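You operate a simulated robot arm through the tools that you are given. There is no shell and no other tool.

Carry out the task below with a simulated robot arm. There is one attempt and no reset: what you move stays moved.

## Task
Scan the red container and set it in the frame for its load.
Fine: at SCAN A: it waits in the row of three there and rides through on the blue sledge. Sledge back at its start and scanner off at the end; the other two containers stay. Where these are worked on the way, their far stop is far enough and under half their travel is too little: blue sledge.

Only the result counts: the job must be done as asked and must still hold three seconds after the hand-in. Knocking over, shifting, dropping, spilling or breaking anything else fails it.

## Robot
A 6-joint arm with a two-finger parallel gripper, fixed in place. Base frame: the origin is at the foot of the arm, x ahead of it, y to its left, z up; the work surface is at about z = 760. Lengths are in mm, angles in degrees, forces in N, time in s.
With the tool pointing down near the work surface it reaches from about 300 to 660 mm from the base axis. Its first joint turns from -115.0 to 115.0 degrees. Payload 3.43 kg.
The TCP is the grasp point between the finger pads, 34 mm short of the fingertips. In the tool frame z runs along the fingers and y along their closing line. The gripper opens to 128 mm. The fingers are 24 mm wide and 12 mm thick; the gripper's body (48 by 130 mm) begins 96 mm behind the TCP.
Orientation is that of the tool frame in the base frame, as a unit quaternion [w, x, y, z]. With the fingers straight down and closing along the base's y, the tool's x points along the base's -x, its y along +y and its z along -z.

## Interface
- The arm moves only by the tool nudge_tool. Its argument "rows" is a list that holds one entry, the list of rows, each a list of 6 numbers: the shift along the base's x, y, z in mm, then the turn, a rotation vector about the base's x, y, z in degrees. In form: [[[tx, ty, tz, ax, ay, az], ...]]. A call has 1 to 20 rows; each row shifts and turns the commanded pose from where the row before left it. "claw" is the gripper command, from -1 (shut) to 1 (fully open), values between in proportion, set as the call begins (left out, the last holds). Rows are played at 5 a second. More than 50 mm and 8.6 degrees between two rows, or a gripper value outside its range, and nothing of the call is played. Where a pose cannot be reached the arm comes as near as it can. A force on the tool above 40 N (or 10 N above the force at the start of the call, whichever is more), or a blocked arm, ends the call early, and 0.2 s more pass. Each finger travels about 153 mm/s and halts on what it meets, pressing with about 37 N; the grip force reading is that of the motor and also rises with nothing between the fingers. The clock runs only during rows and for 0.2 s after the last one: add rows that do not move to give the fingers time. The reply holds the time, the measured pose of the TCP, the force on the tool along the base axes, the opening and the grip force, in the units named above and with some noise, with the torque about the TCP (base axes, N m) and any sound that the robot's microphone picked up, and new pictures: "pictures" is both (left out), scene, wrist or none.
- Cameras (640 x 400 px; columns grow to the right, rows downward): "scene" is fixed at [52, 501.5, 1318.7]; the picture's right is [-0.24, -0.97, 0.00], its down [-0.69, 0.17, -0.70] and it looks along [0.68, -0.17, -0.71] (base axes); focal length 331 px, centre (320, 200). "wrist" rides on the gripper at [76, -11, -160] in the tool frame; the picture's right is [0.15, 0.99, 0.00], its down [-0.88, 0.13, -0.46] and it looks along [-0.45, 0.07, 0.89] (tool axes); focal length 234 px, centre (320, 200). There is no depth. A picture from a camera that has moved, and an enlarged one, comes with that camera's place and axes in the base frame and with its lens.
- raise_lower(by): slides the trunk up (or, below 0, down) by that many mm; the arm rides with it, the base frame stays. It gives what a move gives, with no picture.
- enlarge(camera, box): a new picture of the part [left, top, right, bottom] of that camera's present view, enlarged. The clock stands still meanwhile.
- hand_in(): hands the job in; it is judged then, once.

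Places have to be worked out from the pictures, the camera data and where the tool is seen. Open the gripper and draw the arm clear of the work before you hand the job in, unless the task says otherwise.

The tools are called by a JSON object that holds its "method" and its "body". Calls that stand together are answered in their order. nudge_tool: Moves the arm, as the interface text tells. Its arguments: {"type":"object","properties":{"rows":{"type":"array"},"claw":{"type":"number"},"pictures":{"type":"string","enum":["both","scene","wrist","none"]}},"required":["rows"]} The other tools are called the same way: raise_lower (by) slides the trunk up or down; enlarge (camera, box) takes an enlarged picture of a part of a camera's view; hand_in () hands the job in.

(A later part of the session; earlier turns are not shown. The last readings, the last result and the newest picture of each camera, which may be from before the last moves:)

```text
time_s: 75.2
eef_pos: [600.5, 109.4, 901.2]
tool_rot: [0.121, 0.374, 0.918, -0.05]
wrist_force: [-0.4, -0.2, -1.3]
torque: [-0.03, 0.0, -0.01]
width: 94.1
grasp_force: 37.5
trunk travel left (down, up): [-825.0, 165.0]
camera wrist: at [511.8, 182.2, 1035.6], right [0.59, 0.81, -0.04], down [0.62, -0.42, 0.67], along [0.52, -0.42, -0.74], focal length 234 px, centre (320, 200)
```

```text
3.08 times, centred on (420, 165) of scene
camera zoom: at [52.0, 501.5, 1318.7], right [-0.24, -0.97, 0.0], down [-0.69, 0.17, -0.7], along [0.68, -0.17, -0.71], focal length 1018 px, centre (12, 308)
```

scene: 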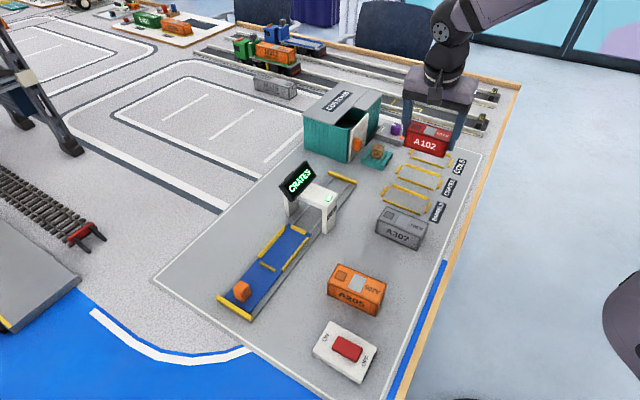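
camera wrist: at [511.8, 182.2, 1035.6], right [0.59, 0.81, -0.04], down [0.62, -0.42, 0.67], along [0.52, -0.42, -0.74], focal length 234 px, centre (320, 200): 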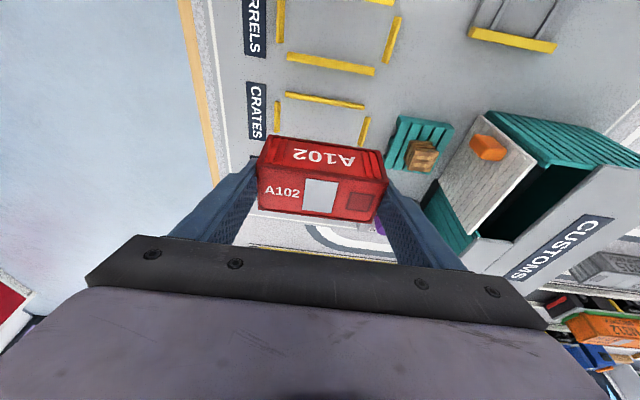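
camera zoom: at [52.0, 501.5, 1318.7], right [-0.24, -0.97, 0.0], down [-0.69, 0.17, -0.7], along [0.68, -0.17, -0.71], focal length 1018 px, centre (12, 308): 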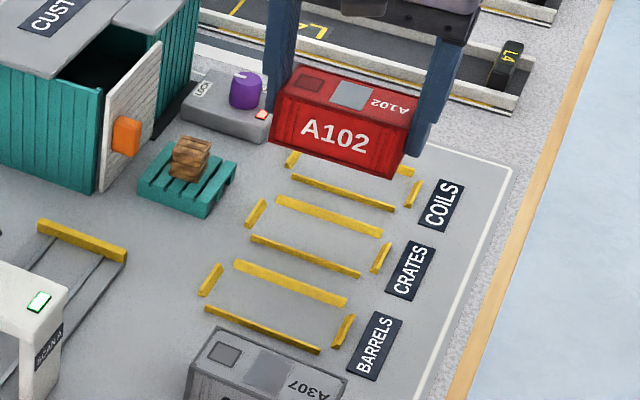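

Both views put the CRATES frame centre at about (604.4, 103.4) with its axis at 45–46°. I shift by (0, −3) and lower to z ≈ 830, with the container's bottom still about 25 mm above the board.

{"method": "nudge_tool", "body": {"rows": [[[0.2, -3.1, -10, 0, 0, 0], [0, 0, -14, 0, 0, 0], [0, 0, -14, 0, 0, 0], [0, 0, -14, 0, 0, 0], [0, 0, -12, 0, 0, 0], [0, 0, -8, 0, 0, 0], [0, 0, 0, 0, 0, 0], [0, 0, 0, 0, 0, 0]]], "claw": -1}}

{"method": "enlarge", "body": {"camera": "wrist", "box": [230, 80, 410, 230]}}

{"method": "enlarge", "body": {"camera": "scene", "box": [370, 110, 470, 210]}}

```text
time_s: 77.0
eef_pos: [601.9, 108.2, 830.0]
tool_rot: [0.121, 0.374, 0.918, -0.049]
wrist_force: [-0.6, 0.3, -1.1]
torque: [-0.03, -0.01, 0.03]
width: 94.2
grasp_force: 37.1
trunk travel left (down, up): [-825.0, 165.0]
camera wrist: at [512.3, 179.3, 964.7], right [0.59, 0.81, -0.04], down [0.62, -0.42, 0.67], along [0.52, -0.42, -0.74], focal length 234 px, centre (320, 200)
```

scene: 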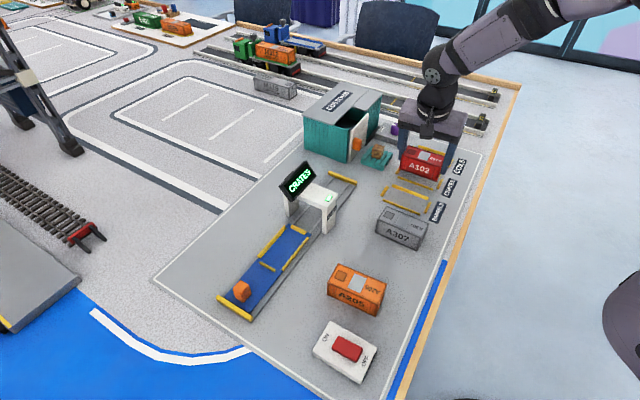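
wrist: 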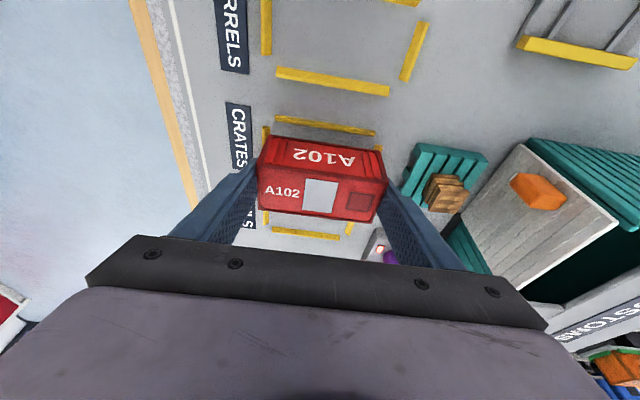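

```text
2.67 times, centred on (320, 155) of wrist
camera zoom: at [512.3, 179.3, 964.7], right [0.59, 0.81, -0.04], down [0.62, -0.42, 0.67], along [0.52, -0.42, -0.74], focal length 624 px, centre (320, 320)
```

zoom: 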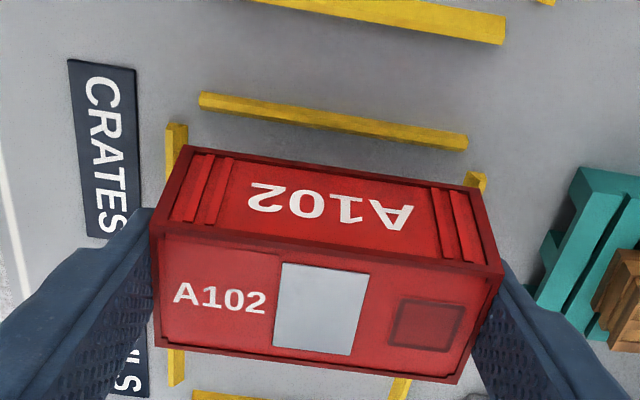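

```text
4.00 times, centred on (420, 160) of scene
camera zoom: at [52.0, 501.5, 1318.7], right [-0.24, -0.97, 0.0], down [-0.69, 0.17, -0.7], along [0.68, -0.17, -0.71], focal length 1324 px, centre (-80, 360)
```

zoom: 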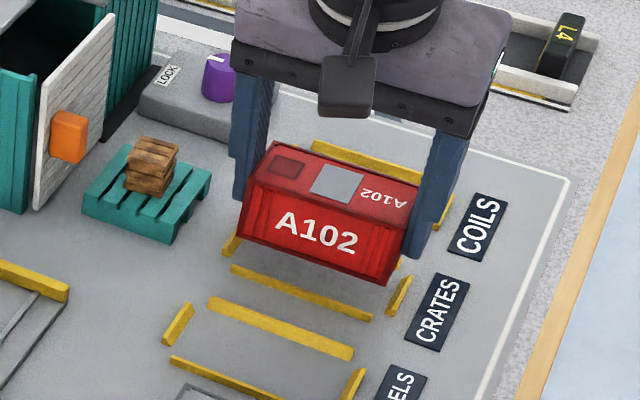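

The container is within about 2 mm of centred over the frame. I correct by (0.2, −2) and lower to z ≈ 816, just above the bars.

{"method": "nudge_tool", "body": {"rows": [[[0.2, -2.0, -4, 0, 0, 0], [0, 0, -5, 0, 0, 0], [0, 0, -5, 0, 0, 0], [0, 0, 0, 0, 0, 0], [0, 0, 0, 0, 0, 0]]], "claw": -1}}

{"method": "enlarge", "body": {"camera": "wrist", "box": [230, 100, 410, 230]}}

{"method": "enlarge", "body": {"camera": "scene", "box": [380, 120, 460, 200]}}

```text
time_s: 78.2
eef_pos: [601.6, 104.6, 815.3]
tool_rot: [0.121, 0.374, 0.918, -0.049]
wrist_force: [0.4, -0.1, -0.6]
torque: [0.0, -0.02, 0.0]
width: 94.5
grasp_force: 36.9
trunk travel left (down, up): [-825.0, 165.0]
camera wrist: at [512.6, 177.1, 950.6], right [0.59, 0.81, -0.04], down [0.62, -0.42, 0.67], along [0.52, -0.42, -0.74], focal length 234 px, centre (320, 200)
```

scene: 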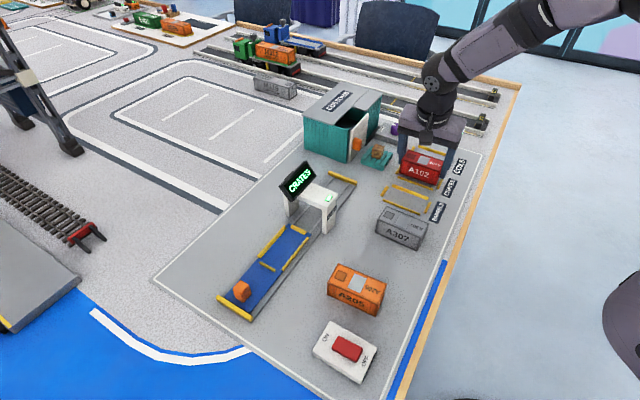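
wrist: 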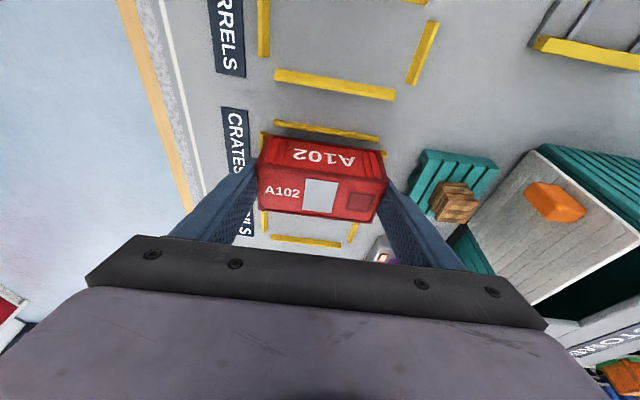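

```text
3.08 times, centred on (320, 165) of wrist
camera zoom: at [512.6, 177.1, 950.6], right [0.59, 0.81, -0.04], down [0.62, -0.42, 0.67], along [0.52, -0.42, -0.74], focal length 720 px, centre (320, 308)
```

zoom: 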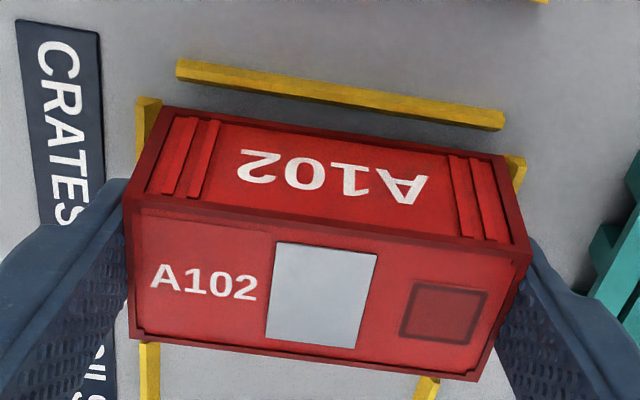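

```text
5.00 times, centred on (420, 160) of scene
camera zoom: at [52.0, 501.5, 1318.7], right [-0.24, -0.97, 0.0], down [-0.69, 0.17, -0.7], along [0.68, -0.17, -0.71], focal length 1655 px, centre (-180, 400)
```

zoom: 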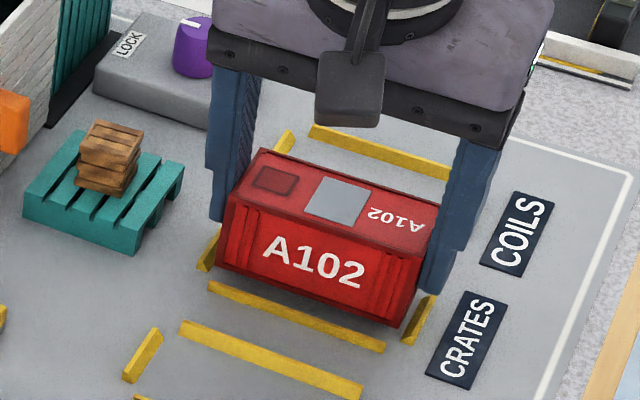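

The ends have 1–2 mm clearance and both sides about 5 mm. I lower slowly toward board contact, which I expect near z ≈ 804.

{"method": "nudge_tool", "body": {"rows": [[[0, 0, -3, 0, 0, 0], [0, 0, -3, 0, 0, 0], [0, 0, -2, 0, 0, 0], [0, 0, 0, 0, 0, 0]]], "claw": -1}}

{"method": "enlarge", "body": {"camera": "wrist", "box": [230, 100, 410, 230]}}

{"method": "enlarge", "body": {"camera": "scene", "box": [385, 130, 455, 190]}}

```text
time_s: 79.2
eef_pos: [601.6, 105.5, 808.5]
tool_rot: [0.121, 0.374, 0.918, -0.049]
wrist_force: [0.5, -0.4, -1.6]
torque: [0.0, 0.01, 0.0]
width: 94.0
grasp_force: 37.2
trunk travel left (down, up): [-825.0, 165.0]
camera wrist: at [512.7, 177.1, 942.7], right [0.59, 0.81, -0.04], down [0.62, -0.42, 0.67], along [0.52, -0.42, -0.74], focal length 234 px, centre (320, 200)
```

scene: 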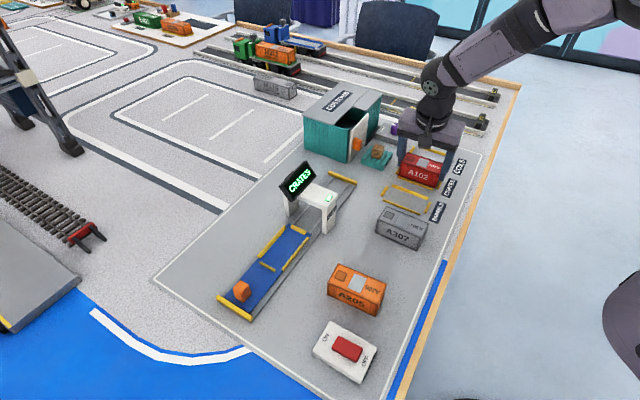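
wrist: 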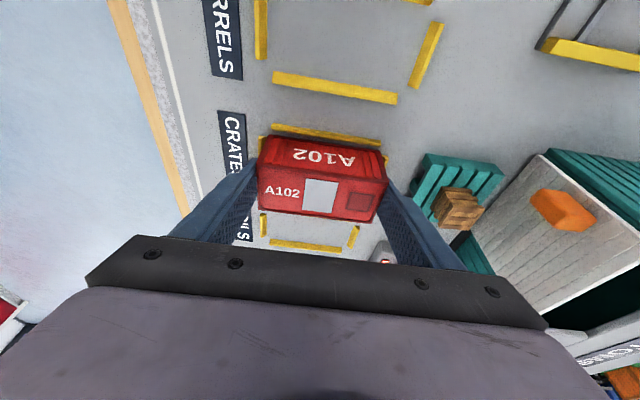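

```text
3.08 times, centred on (320, 165) of wrist
camera zoom: at [512.7, 177.1, 942.7], right [0.59, 0.81, -0.04], down [0.62, -0.42, 0.67], along [0.52, -0.42, -0.74], focal length 720 px, centre (320, 308)
```

zoom: 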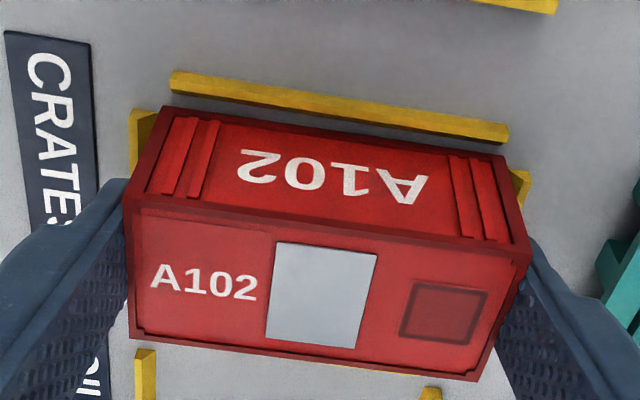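

```text
6.67 times, centred on (420, 160) of scene
camera zoom: at [52.0, 501.5, 1318.7], right [-0.24, -0.97, 0.0], down [-0.69, 0.17, -0.7], along [0.68, -0.17, -0.71], focal length 2207 px, centre (-347, 467)
```

zoom: 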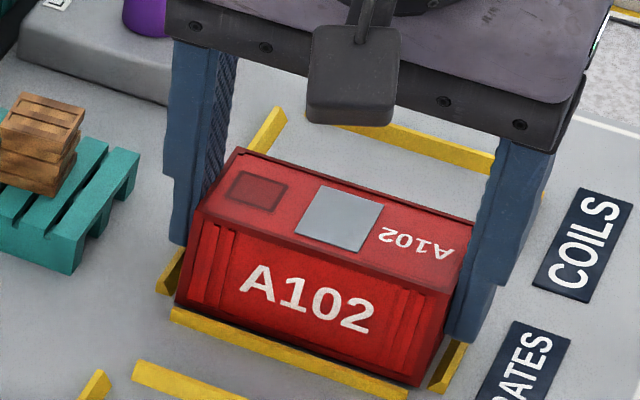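

There's no contact yet and the bottom is entering between the bars. I continue down in small steps.

{"method": "nudge_tool", "body": {"rows": [[[0, 0, -1.5, 0, 0, 0], [0, 0, -1, 0, 0, 0], [0, 0, -1, 0, 0, 0], [0, 0, 0, 0, 0, 0]]], "claw": -1, "pictures": "none"}}

```text
time_s: 80.2
eef_pos: [600.6, 105.7, 805.2]
tool_rot: [0.122, 0.374, 0.918, -0.048]
wrist_force: [-0.9, -0.6, 2.7]
torque: [-0.16, 0.12, 0.0]
width: 94.2
grasp_force: 37.0
trunk travel left (down, up): [-825.0, 165.0]
```

{"method": "nudge_tool", "body": {"rows": [[[0, 0, -1, 0, 0, 0], [0, 0, 0, 0, 0, 0]]], "claw": -1}}

{"method": "enlarge", "body": {"camera": "wrist", "box": [240, 110, 320, 170]}}

{"method": "enlarge", "body": {"camera": "wrist", "box": [330, 110, 410, 170]}}

{"method": "enlarge", "body": {"camera": "scene", "box": [385, 130, 455, 190]}}

```text
time_s: 80.8
eef_pos: [602.7, 105.7, 804.9]
tool_rot: [0.122, 0.373, 0.919, -0.047]
wrist_force: [-1.0, 0.2, 11.1]
torque: [-0.41, 0.47, -0.01]
width: 94.0
grasp_force: 37.0
trunk travel left (down, up): [-825.0, 165.0]
camera wrist: at [512.2, 177.1, 939.6], right [0.59, 0.81, -0.04], down [0.61, -0.42, 0.67], along [0.53, -0.42, -0.74], focal length 234 px, centre (320, 200)
```

scene: 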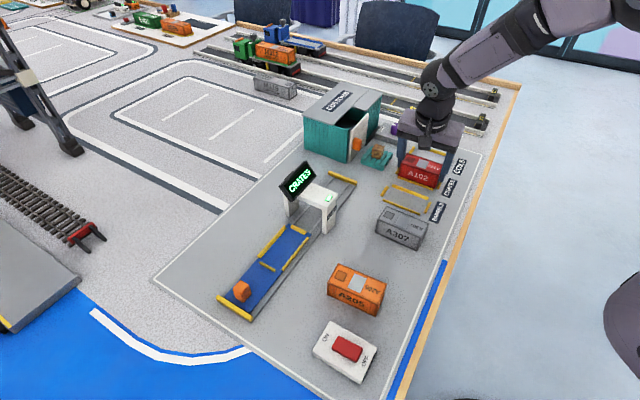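
wrist: 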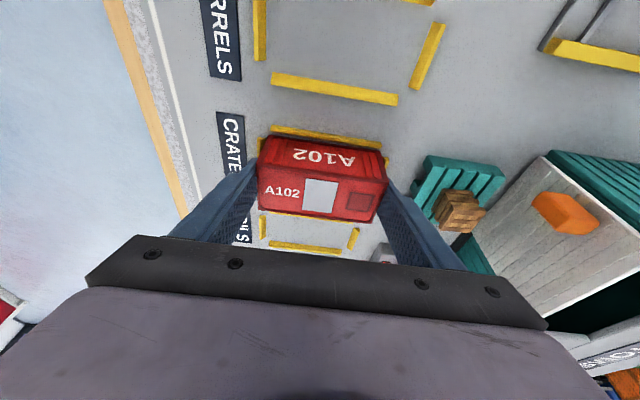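

```text
6.67 times, centred on (280, 140) of wrist
camera zoom: at [512.2, 177.1, 939.6], right [0.59, 0.81, -0.04], down [0.61, -0.42, 0.67], along [0.53, -0.42, -0.74], focal length 1561 px, centre (587, 600)
```

zoom: 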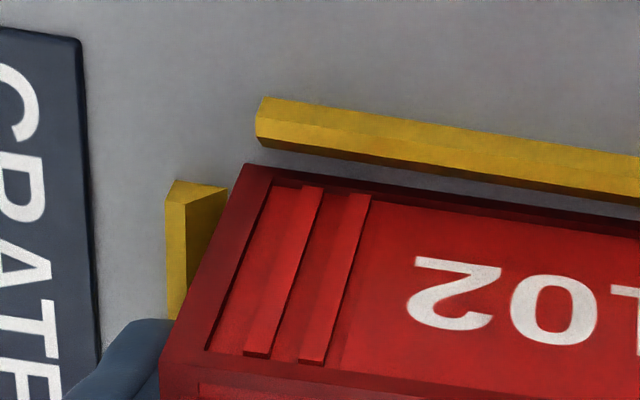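

```text
6.67 times, centred on (370, 140) of wrist
camera zoom: at [512.2, 177.1, 939.6], right [0.59, 0.81, -0.04], down [0.61, -0.42, 0.67], along [0.53, -0.42, -0.74], focal length 1561 px, centre (-13, 600)
```

zoom: 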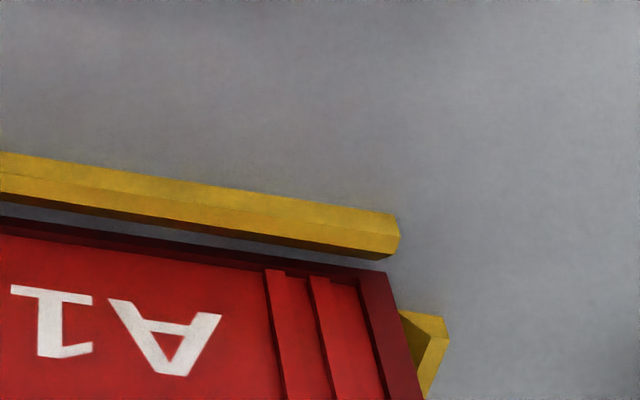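

```text
6.67 times, centred on (420, 160) of scene
camera zoom: at [52.0, 501.5, 1318.7], right [-0.24, -0.97, 0.0], down [-0.69, 0.17, -0.7], along [0.68, -0.17, -0.71], focal length 2207 px, centre (-347, 467)
```

zoom: 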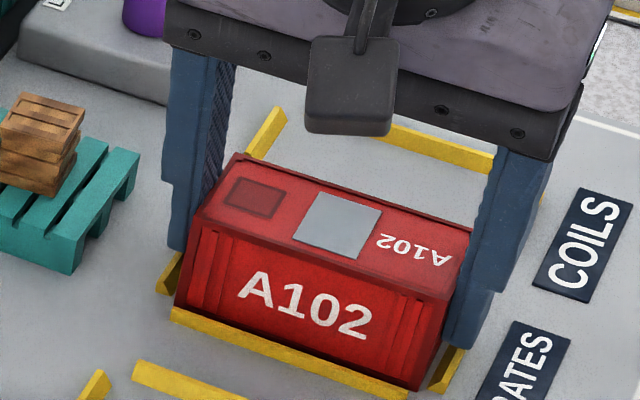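

Contact begins at the label-side end, with about 2 mm gap there and almost none at the far end. I lift 1.5 mm, shift about 0.8 mm back toward the label side, and set it down again.

{"method": "nudge_tool", "body": {"rows": [[[0, 0, 1.5, 0, 0, 0], [-0.6, -0.6, 0, 0, 0, 0], [0, 0, 0, 0, 0, 0], [0, 0, -1.5, 0, 0, 0], [0, 0, 0, 0, 0, 0]]], "claw": -1, "pictures": "wrist"}}

{"method": "enlarge", "body": {"camera": "wrist", "box": [240, 110, 320, 170]}}

{"method": "enlarge", "body": {"camera": "wrist", "box": [330, 110, 410, 170]}}

```text
time_s: 82.0
eef_pos: [601.1, 104.5, 806.1]
tool_rot: [0.122, 0.373, 0.918, -0.048]
wrist_force: [-0.3, 2.5, 13.9]
torque: [-0.35, 0.56, -0.09]
width: 94.1
grasp_force: 36.5
trunk travel left (down, up): [-825.0, 165.0]
camera wrist: at [511.6, 176.6, 939.5], right [0.59, 0.81, -0.04], down [0.61, -0.42, 0.67], along [0.53, -0.42, -0.74], focal length 234 px, centre (320, 200)
```

wrist: 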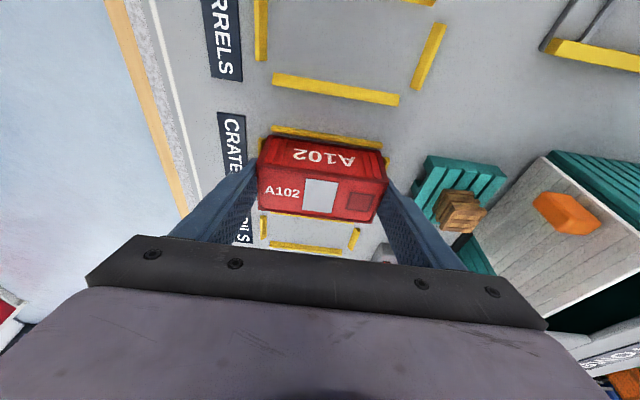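

```text
6.67 times, centred on (280, 140) of wrist
camera zoom: at [511.6, 176.6, 939.5], right [0.59, 0.81, -0.04], down [0.61, -0.42, 0.67], along [0.53, -0.42, -0.74], focal length 1561 px, centre (587, 600)
```

zoom: 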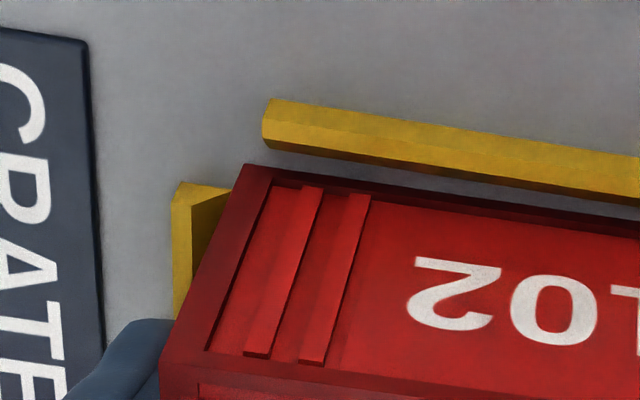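

```text
6.67 times, centred on (370, 140) of wrist
camera zoom: at [511.6, 176.6, 939.5], right [0.59, 0.81, -0.04], down [0.61, -0.42, 0.67], along [0.53, -0.42, -0.74], focal length 1561 px, centre (-13, 600)
```

zoom: 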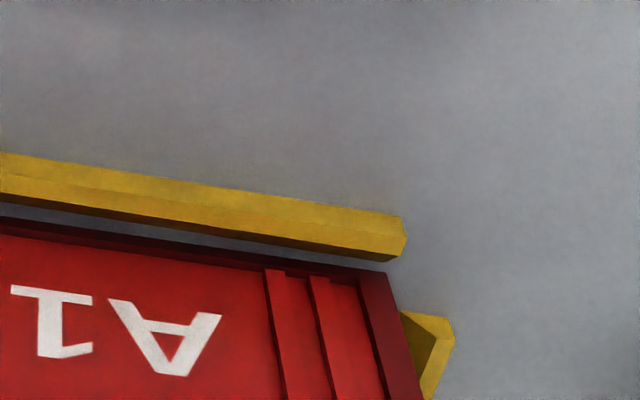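

The container is now inside the frame with a gap at each end. I ease up 1.5 mm so the arm is unloaded, then open the fingers.

{"method": "nudge_tool", "body": {"rows": [[[0, 0, 1.5, 0, 0, 0], [0, 0, 0, 0, 0, 0]]], "claw": -1, "pictures": "none"}}

{"method": "nudge_tool", "body": {"rows": [[[0, 0, 0, 0, 0, 0], [0, 0, 0, 0, 0, 0], [0, 0, 0, 0, 0, 0]]], "claw": 0.72}}

{"method": "enlarge", "body": {"camera": "scene", "box": [375, 120, 465, 200]}}

{"method": "enlarge", "body": {"camera": "wrist", "box": [230, 100, 410, 230]}}

```text
time_s: 82.6
eef_pos: [601.0, 103.8, 805.2]
tool_rot: [0.121, 0.374, 0.918, -0.049]
wrist_force: [1.4, 3.2, 6.4]
torque: [-0.03, -0.08, 0.04]
width: 94.6
grasp_force: 37.6
trunk travel left (down, up): [-825.0, 165.0]
```

```text
time_s: 83.4
eef_pos: [601.1, 104.5, 805.5]
tool_rot: [0.121, 0.374, 0.918, -0.05]
wrist_force: [-0.1, -0.3, -1.0]
torque: [0.0, 0.02, 0.01]
width: 110.0
grasp_force: 0.0
trunk travel left (down, up): [-825.0, 165.0]
camera wrist: at [512.3, 176.4, 939.5], right [0.59, 0.81, -0.04], down [0.62, -0.42, 0.67], along [0.52, -0.42, -0.74], focal length 234 px, centre (320, 200)
```

scene: 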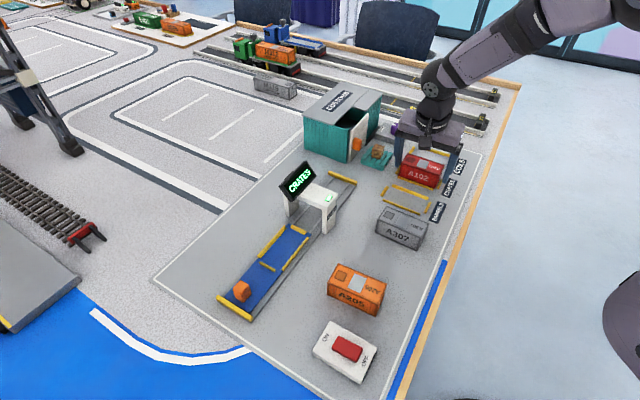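
wrist: 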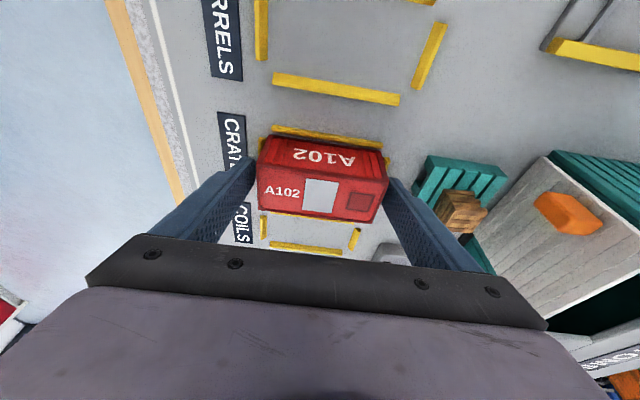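

```text
5.00 times, centred on (420, 160) of scene
camera zoom: at [52.0, 501.5, 1318.7], right [-0.24, -0.97, 0.0], down [-0.69, 0.17, -0.7], along [0.68, -0.17, -0.71], focal length 1655 px, centre (-180, 400)
```

zoom: 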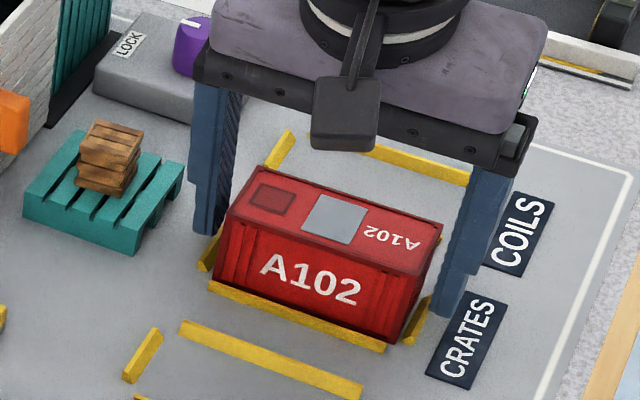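

```text
3.08 times, centred on (320, 165) of wrist
camera zoom: at [512.3, 176.4, 939.5], right [0.59, 0.81, -0.04], down [0.62, -0.42, 0.67], along [0.52, -0.42, -0.74], focal length 720 px, centre (320, 308)
```

zoom: 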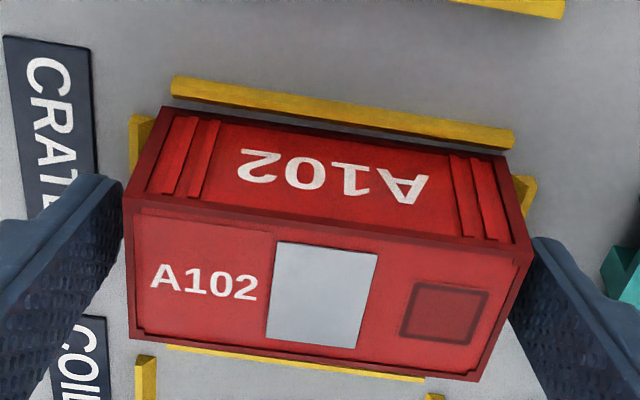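

A102 is released in the CRATES frame with zero force on the tool. I retreat along the tool axis and check its seating.

{"method": "nudge_tool", "body": {"rows": [[[-1.5, 1.5, 8, 0, 0, 0], [-3.8, 3.8, 20, 0, 0, 0], [-3.8, 3.8, 20, 0, 0, 0], [-3.8, 3.8, 20, 0, 0, 0], [-3.8, 3.8, 20, 0, 0, 0], [-15, 15, 20, 0, 0, 0], [-20, 20, 10, 0, 0, 0], [0, 0, 0, 0, 0, 0]]], "claw": 0.72}}

{"method": "enlarge", "body": {"camera": "wrist", "box": [220, 80, 420, 260]}}

{"method": "enlarge", "body": {"camera": "scene", "box": [375, 120, 465, 200]}}

```text
time_s: 85.2
eef_pos: [547.7, 155.1, 923.9]
tool_rot: [0.121, 0.373, 0.918, -0.049]
wrist_force: [-0.1, 0.3, 0.6]
torque: [-0.01, -0.02, 0.01]
width: 109.8
grasp_force: 0.1
trunk travel left (down, up): [-825.0, 165.0]
camera wrist: at [460.1, 227.6, 1058.6], right [0.59, 0.81, -0.04], down [0.62, -0.42, 0.67], along [0.52, -0.42, -0.74], focal length 234 px, centre (320, 200)
```

scene: 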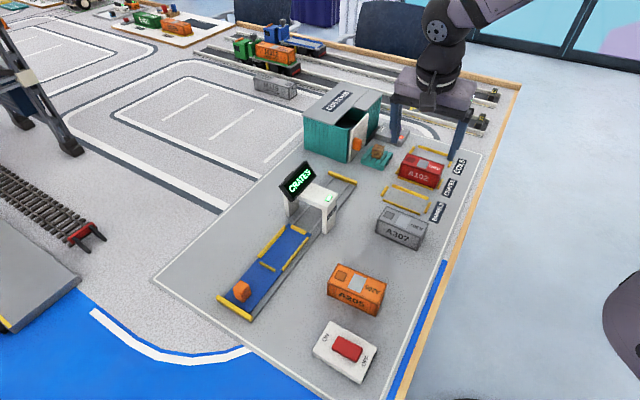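
wrist: 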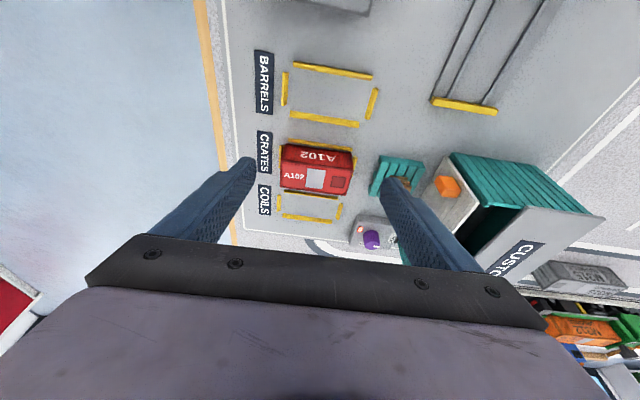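

```text
2.22 times, centred on (320, 170) of wrist
camera zoom: at [460.1, 227.6, 1058.6], right [0.59, 0.81, -0.04], down [0.62, -0.42, 0.67], along [0.52, -0.42, -0.74], focal length 520 px, centre (320, 267)
```

zoom: 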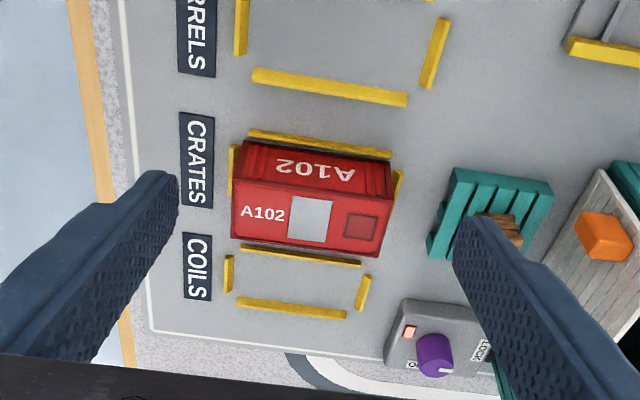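

```text
5.00 times, centred on (420, 160) of scene
camera zoom: at [52.0, 501.5, 1318.7], right [-0.24, -0.97, 0.0], down [-0.69, 0.17, -0.7], along [0.68, -0.17, -0.71], focal length 1655 px, centre (-180, 400)
```

zoom: 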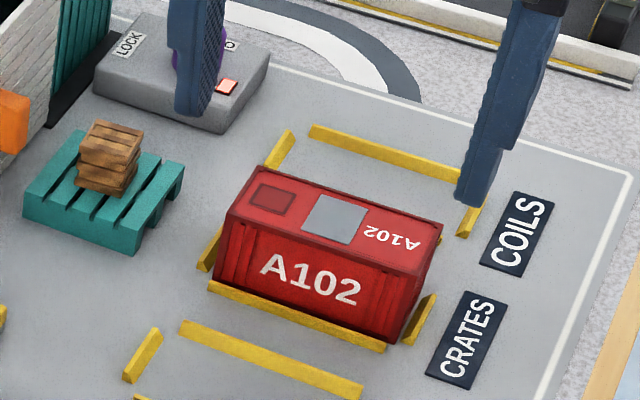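

A102 sits level inside the CRATES frame, with BARRELS and COILS empty. Next I untilt the tool, close the gripper and travel to the OFF side of the switch.

{"method": "nudge_tool", "body": {"rows": [[[-30, 22.5, 0, 0, 0, 0], [-32.7, 24.5, 0, 5.35, 5.48, 0], [-32.7, 24.5, 0, 5.35, 5.48, 0], [-32.7, 24.5, 0, 0, 0, 0], [-32.7, 24.5, 0, 0, 0, 0], [-32.7, 24.5, 0, 0, 0, 0], [-32.7, 24.5, -5, 0, 0, 0], [-32.7, 24.5, -5, 0, 0, 0], [-32.7, 24.5, -5, 0, 0, 0], [-34.5, 26, -5, 0, 0, 0], [0, 0, 0, 0, 0, 0], [0, 0, 0, 0, 0, 0]]], "claw": -1}}

```text
time_s: 87.8
eef_pos: [221.8, 399.9, 903.5]
tool_rot: [-0.002, 0.376, 0.926, 0.001]
wrist_force: [-0.4, 0.5, -0.8]
torque: [-0.01, 0.0, -0.02]
width: 0.0
grasp_force: 32.9
trunk travel left (down, up): [-825.0, 165.0]
camera wrist: at [161.5, 445.2, 1063.9], right [0.59, 0.81, 0.0], down [0.72, -0.52, 0.45], along [0.37, -0.26, -0.89], focal length 234 px, centre (320, 200)
```

scene: 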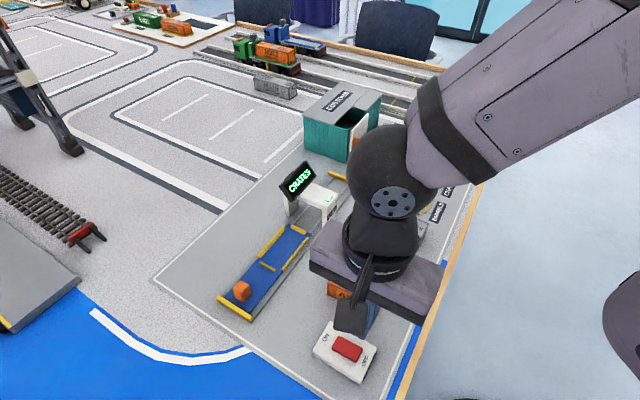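
wrist: 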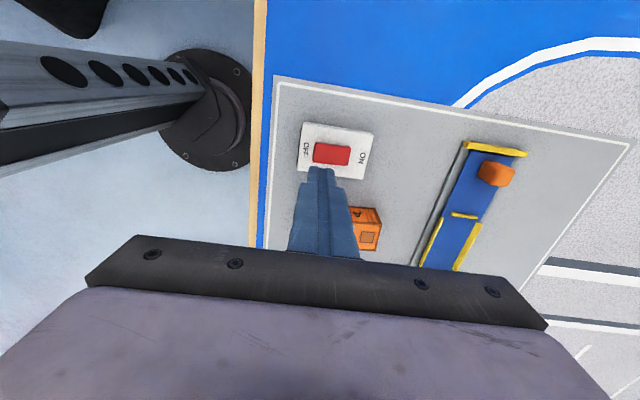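

{"method": "enlarge", "body": {"camera": "wrist", "box": [280, 100, 400, 220]}}

{"method": "enlarge", "body": {"camera": "scene", "box": [290, 270, 400, 390]}}

```text
3.33 times, centred on (340, 160) of wrist
camera zoom: at [161.5, 445.2, 1063.9], right [0.59, 0.81, 0.0], down [0.72, -0.52, 0.45], along [0.37, -0.26, -0.89], focal length 781 px, centre (253, 333)
```

zoom: 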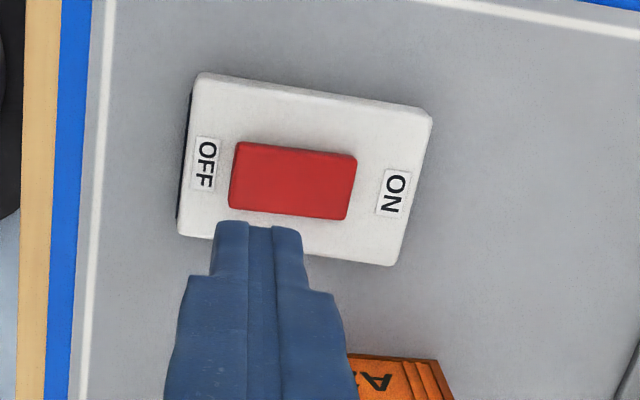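

```text
3.33 times, centred on (345, 330) of scene
camera zoom: at [52.0, 501.5, 1318.7], right [-0.24, -0.97, 0.0], down [-0.69, 0.17, -0.7], along [0.68, -0.17, -0.71], focal length 1103 px, centre (237, -233)
```

zoom: 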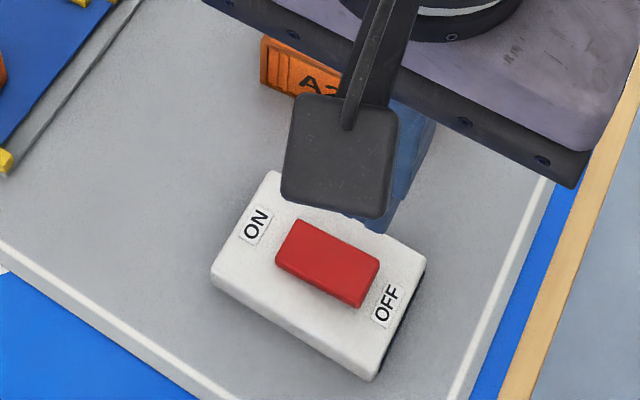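

The OFF end of the rocker measures (220, 394). By symmetry with the ON press, I aim at (223, 398) and descend to just above it.

{"method": "nudge_tool", "body": {"rows": [[[1.2, -2, -20, 0, 0, 0], [0, 0, -20, 0, 0, 0], [0, 0, -20, 0, 0, 0], [0, 0, -9, 0, 0, 0], [0, 0, 0, 0, 0, 0]]], "claw": -1}}

{"method": "enlarge", "body": {"camera": "wrist", "box": [270, 90, 390, 210]}}

```text
time_s: 89.0
eef_pos: [224.9, 398.7, 834.6]
tool_rot: [-0.002, 0.378, 0.926, 0.002]
wrist_force: [-0.2, -0.2, 0.0]
torque: [-0.01, 0.0, 0.01]
width: 0.1
grasp_force: 33.1
trunk travel left (down, up): [-825.0, 165.0]
camera wrist: at [163.5, 442.7, 994.0], right [0.59, 0.81, 0.0], down [0.72, -0.52, 0.45], along [0.37, -0.26, -0.89], focal length 234 px, centre (320, 200)
```

scene: 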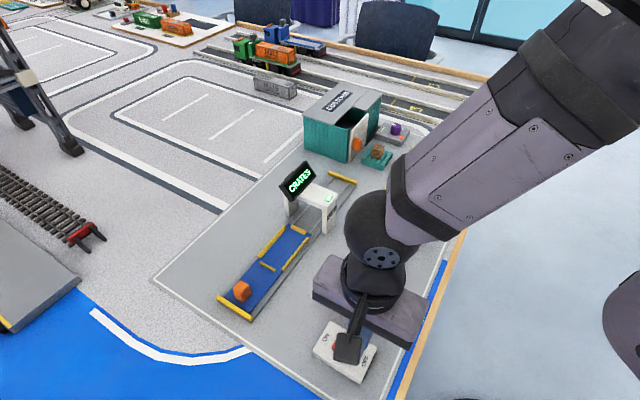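
wrist: 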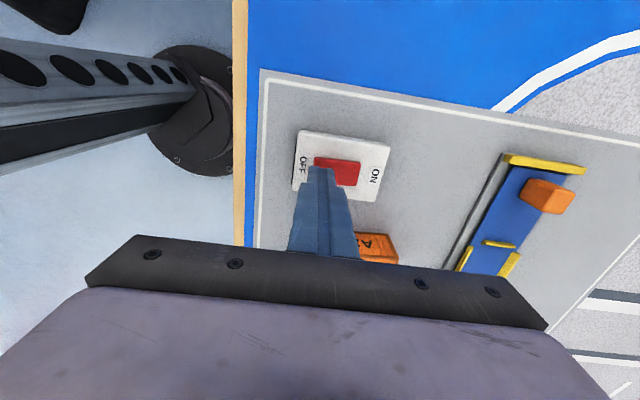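

```text
3.33 times, centred on (330, 150) of wrist
camera zoom: at [163.5, 442.7, 994.0], right [0.59, 0.81, 0.0], down [0.72, -0.52, 0.45], along [0.37, -0.26, -0.89], focal length 781 px, centre (287, 367)
```

zoom: 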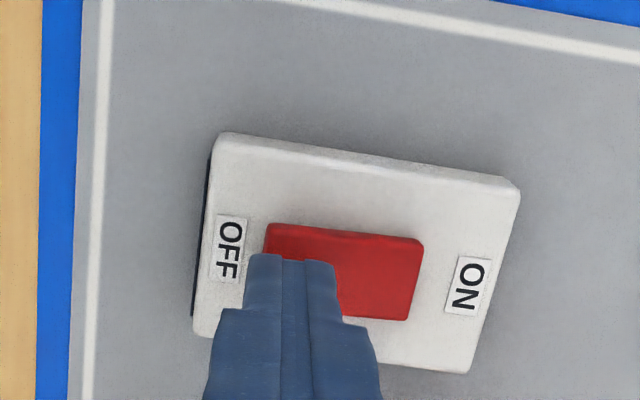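

The tips cover the OFF half of the rocker. I press down in small steps.

{"method": "nudge_tool", "body": {"rows": [[[0, 0, -3, 0, 0, 0], [0, 0, -3, 0, 0, 0], [0, 0, -3, 0, 0, 0], [0, 0, -3, 0, 0, 0], [0, 0, -2, 0, 0, 0], [0, 0, -1, 0, 0, 0]]], "claw": -1}}

{"method": "enlarge", "body": {"camera": "scene", "box": [260, 145, 370, 240]}}

```text
time_s: 90.4
eef_pos: [223.9, 397.4, 821.3]
tool_rot: [-0.002, 0.377, 0.926, 0.003]
wrist_force: [-4.2, -5.0, 18.8]
torque: [-0.1, -0.07, 0.0]
width: 0.1
grasp_force: 32.3
trunk travel left (down, up): [-825.0, 165.0]
camera wrist: at [162.9, 441.6, 981.4], right [0.59, 0.81, 0.0], down [0.72, -0.52, 0.45], along [0.37, -0.26, -0.89], focal length 234 px, centre (320, 200)
```

scene: 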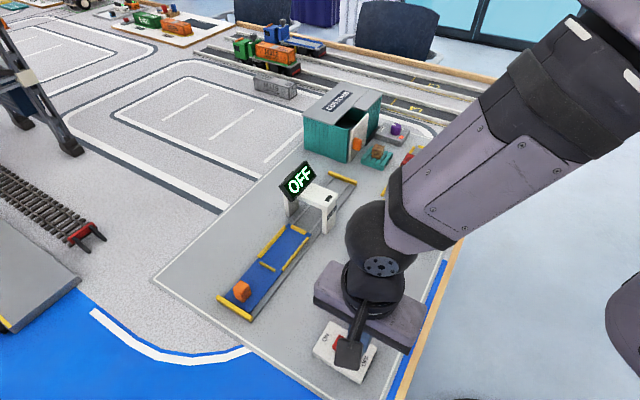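
wrist: 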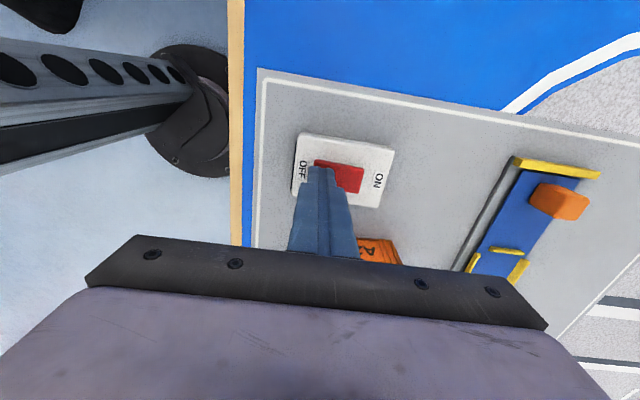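

```text
4.21 times, centred on (315, 192) of scene
camera zoom: at [52.0, 501.5, 1318.7], right [-0.24, -0.97, 0.0], down [-0.69, 0.17, -0.7], along [0.68, -0.17, -0.71], focal length 1394 px, centre (341, 232)
```

zoom: 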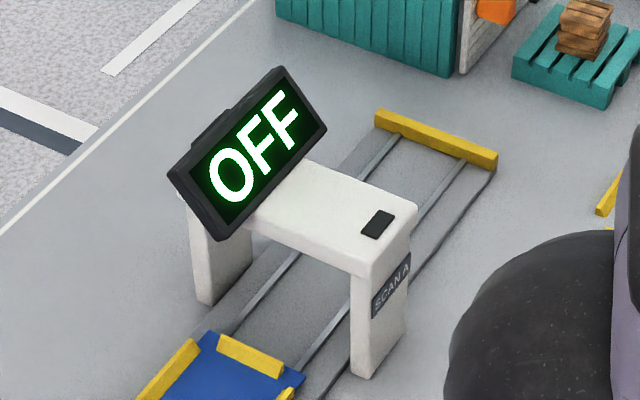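

The display reads OFF. I lift straight up off the rocker, then draw the arm clear, and open the gripper.

{"method": "nudge_tool", "body": {"rows": [[[0, 0, 15, 0, 0, 0], [0, 0, 30, 0, 0, 0], [0, 0, 40, 0, 0, 0], [0, 0, 40, 0, 0, 0], [12, -30, 20, 0, 0, 0], [15, -40, 10, 0, 0, 0], [15, -40, 0, 0, 0, 0], [15, -40, 0, 0, 0, 0], [15, -40, 0, 0, 0, 0], [15, -40, 0, 0, 0, 0], [0, 0, 0, 0, 0, 0]]], "claw": -1, "pictures": "none"}}

{"method": "nudge_tool", "body": {"rows": [[[0, 0, 0, 0, 0, 0], [0, 0, 0, 0, 0, 0], [0, 0, 0, 0, 0, 0], [0, 0, 0, 0, 0, 0], [0, 0, 0, 0, 0, 0]]], "claw": 1}}

{"method": "enlarge", "body": {"camera": "scene", "box": [205, 150, 345, 325]}}

{"method": "enlarge", "body": {"camera": "scene", "box": [310, 120, 480, 320]}}

```text
time_s: 92.8
eef_pos: [313.3, 167.3, 972.9]
tool_rot: [-0.003, 0.377, 0.926, 0.001]
wrist_force: [-0.3, 0.2, -0.5]
torque: [0.0, -0.02, 0.01]
width: 0.1
grasp_force: 33.1
trunk travel left (down, up): [-825.0, 165.0]
```

```text
time_s: 94.0
eef_pos: [312.3, 167.3, 973.3]
tool_rot: [-0.002, 0.377, 0.926, 0.001]
wrist_force: [0.1, 0.2, 0.5]
torque: [0.01, -0.02, -0.01]
width: 128.1
grasp_force: 0.1
trunk travel left (down, up): [-825.0, 165.0]
camera wrist: at [252.2, 211.5, 1133.5], right [0.59, 0.81, 0.0], down [0.72, -0.52, 0.45], along [0.37, -0.26, -0.89], focal length 234 px, centre (320, 200)
```

scene: 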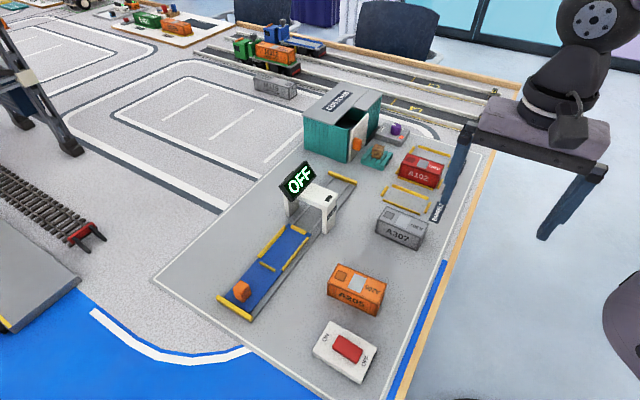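
wrist: 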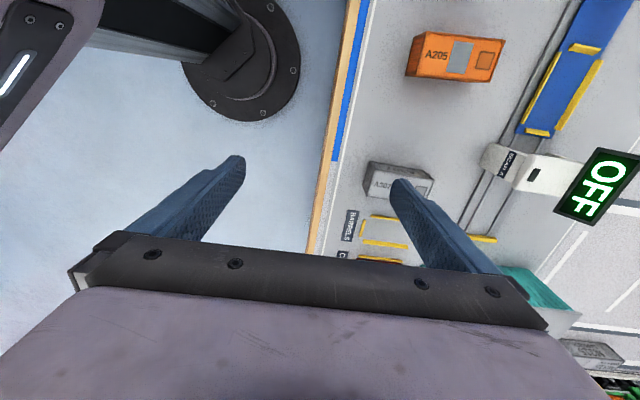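

```text
2.29 times, centred on (275, 238) of scene
camera zoom: at [52.0, 501.5, 1318.7], right [-0.24, -0.97, 0.0], down [-0.69, 0.17, -0.7], along [0.68, -0.17, -0.71], focal length 757 px, centre (423, 114)
```

zoom: 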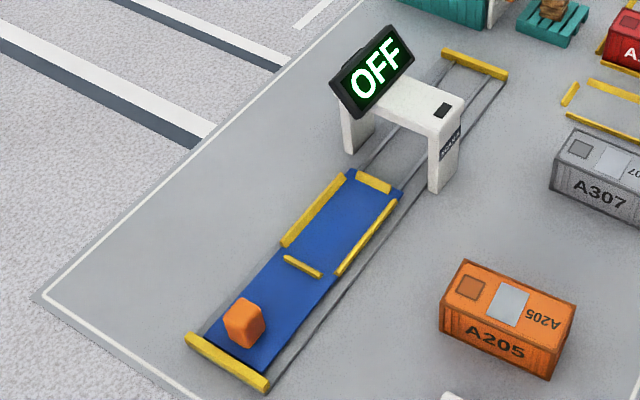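

```text
2.00 times, centred on (395, 220) of scene
camera zoom: at [52.0, 501.5, 1318.7], right [-0.24, -0.97, 0.0], down [-0.69, 0.17, -0.7], along [0.68, -0.17, -0.71], focal length 662 px, centre (170, 160)
```

zoom: 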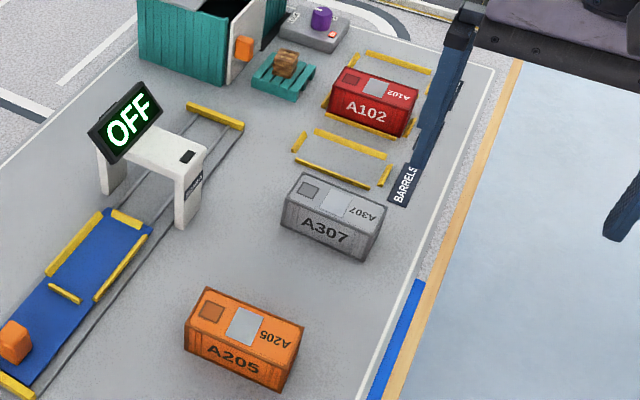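

The scanner shows OFF, and the other two containers and the sledge look as at the start. I compare the same close-ups as the first pictures to confirm.

{"method": "enlarge", "body": {"camera": "scene", "box": [210, 260, 290, 330]}}

{"method": "enlarge", "body": {"camera": "scene", "box": [300, 190, 460, 390]}}

{"method": "enlarge", "body": {"camera": "scene", "box": [385, 130, 455, 190]}}

```text
5.71 times, centred on (250, 295) of scene
camera zoom: at [52.0, 501.5, 1318.7], right [-0.24, -0.97, 0.0], down [-0.69, 0.17, -0.7], along [0.68, -0.17, -0.71], focal length 1891 px, centre (720, -343)
```

zoom: 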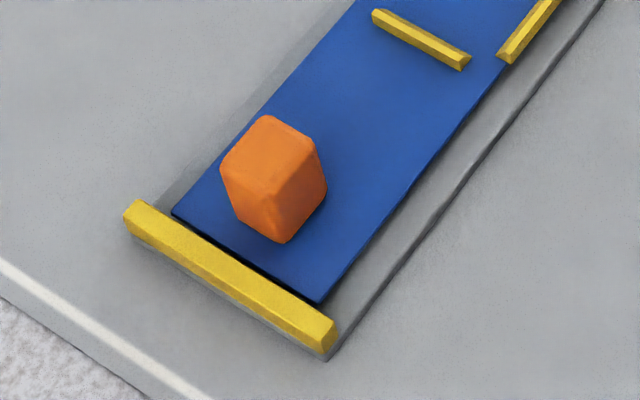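

```text
2.00 times, centred on (380, 290) of scene
camera zoom: at [52.0, 501.5, 1318.7], right [-0.24, -0.97, 0.0], down [-0.69, 0.17, -0.7], along [0.68, -0.17, -0.71], focal length 662 px, centre (200, 20)
```

zoom: 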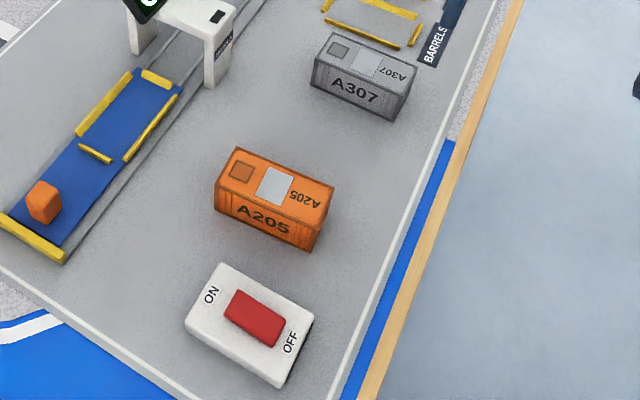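

```text
6.67 times, centred on (420, 160) of scene
camera zoom: at [52.0, 501.5, 1318.7], right [-0.24, -0.97, 0.0], down [-0.69, 0.17, -0.7], along [0.68, -0.17, -0.71], focal length 2207 px, centre (-347, 467)
```

zoom: 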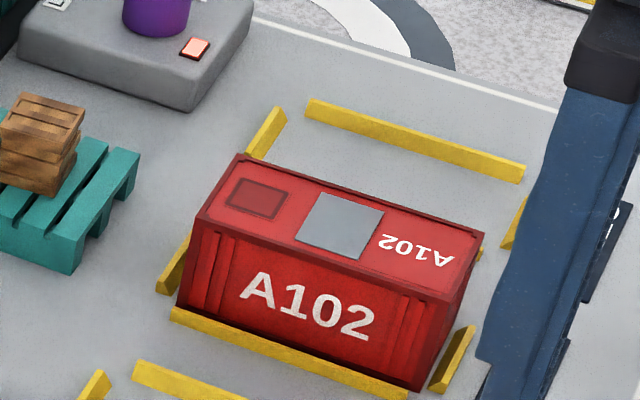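

The sledge, A205, A307 and the switch match the starting pictures. For a last check I hover high near the frames and look down on A102 with the wrist camera.

{"method": "nudge_tool", "body": {"rows": [[[34.6, 3.8, 0, 0, 0, 0], [34.6, 3.8, 0, 0, 0, 0], [34.6, 3.8, 0, 0, 0, 0], [34.6, 3.8, 0, 0, 0, 0], [34.6, 3.8, 0, 0, 0, 0], [34.6, 3.8, 0, 0, 0, 0], [0, 0, 0, 0, 0, 0]]], "claw": 1}}

{"method": "enlarge", "body": {"camera": "wrist", "box": [240, 140, 400, 250]}}

{"method": "enlarge", "body": {"camera": "scene", "box": [385, 130, 475, 200]}}

```text
time_s: 95.6
eef_pos: [518.9, 191.6, 974.4]
tool_rot: [-0.002, 0.378, 0.926, 0.001]
wrist_force: [-0.3, 0.3, -0.1]
torque: [-0.02, -0.03, -0.01]
width: 127.9
grasp_force: 0.1
trunk travel left (down, up): [-825.0, 165.0]
camera wrist: at [459.0, 236.1, 1134.7], right [0.59, 0.81, 0.0], down [0.72, -0.52, 0.45], along [0.37, -0.26, -0.89], focal length 234 px, centre (320, 200)
```

scene: 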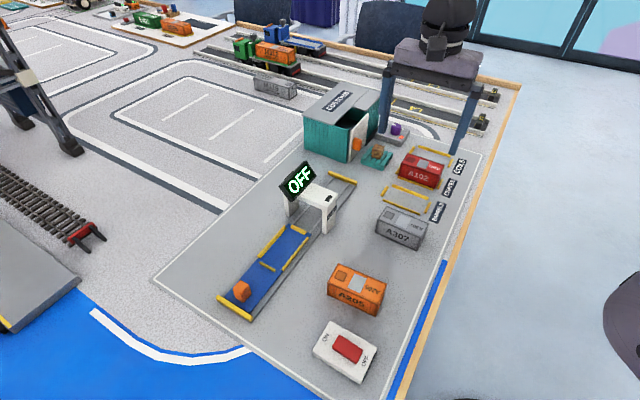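
wrist: 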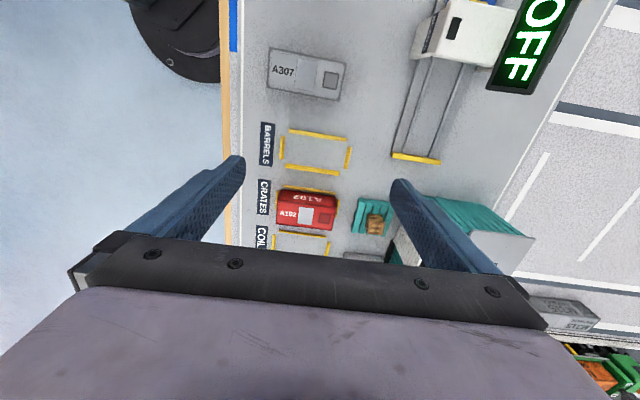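

```text
3.64 times, centred on (320, 195) of wrist
camera zoom: at [459.0, 236.1, 1134.7], right [0.59, 0.81, 0.0], down [0.72, -0.52, 0.45], along [0.37, -0.26, -0.89], focal length 852 px, centre (320, 218)
```

zoom: 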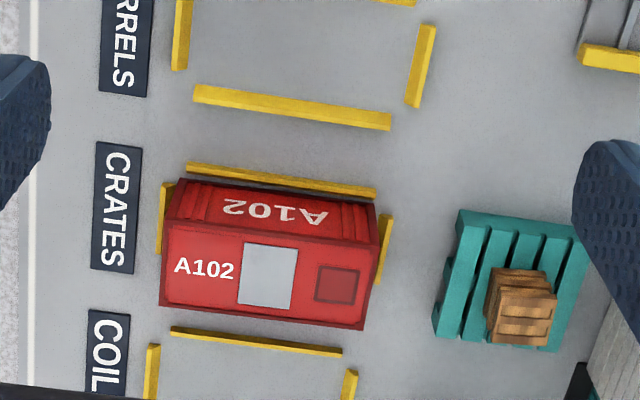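

```text
5.71 times, centred on (430, 165) of scene
camera zoom: at [52.0, 501.5, 1318.7], right [-0.24, -0.97, 0.0], down [-0.69, 0.17, -0.7], along [0.68, -0.17, -0.71], focal length 1891 px, centre (-309, 400)
```

zoom: 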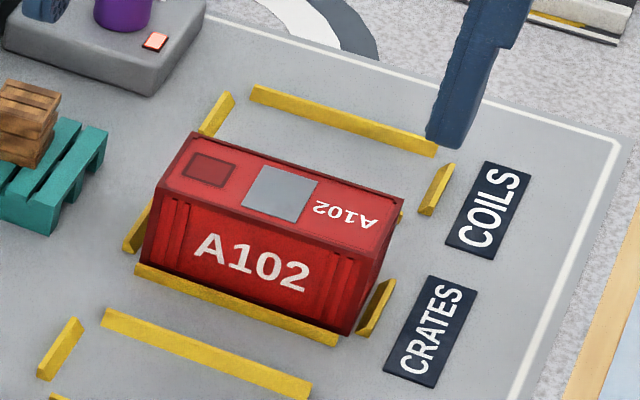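

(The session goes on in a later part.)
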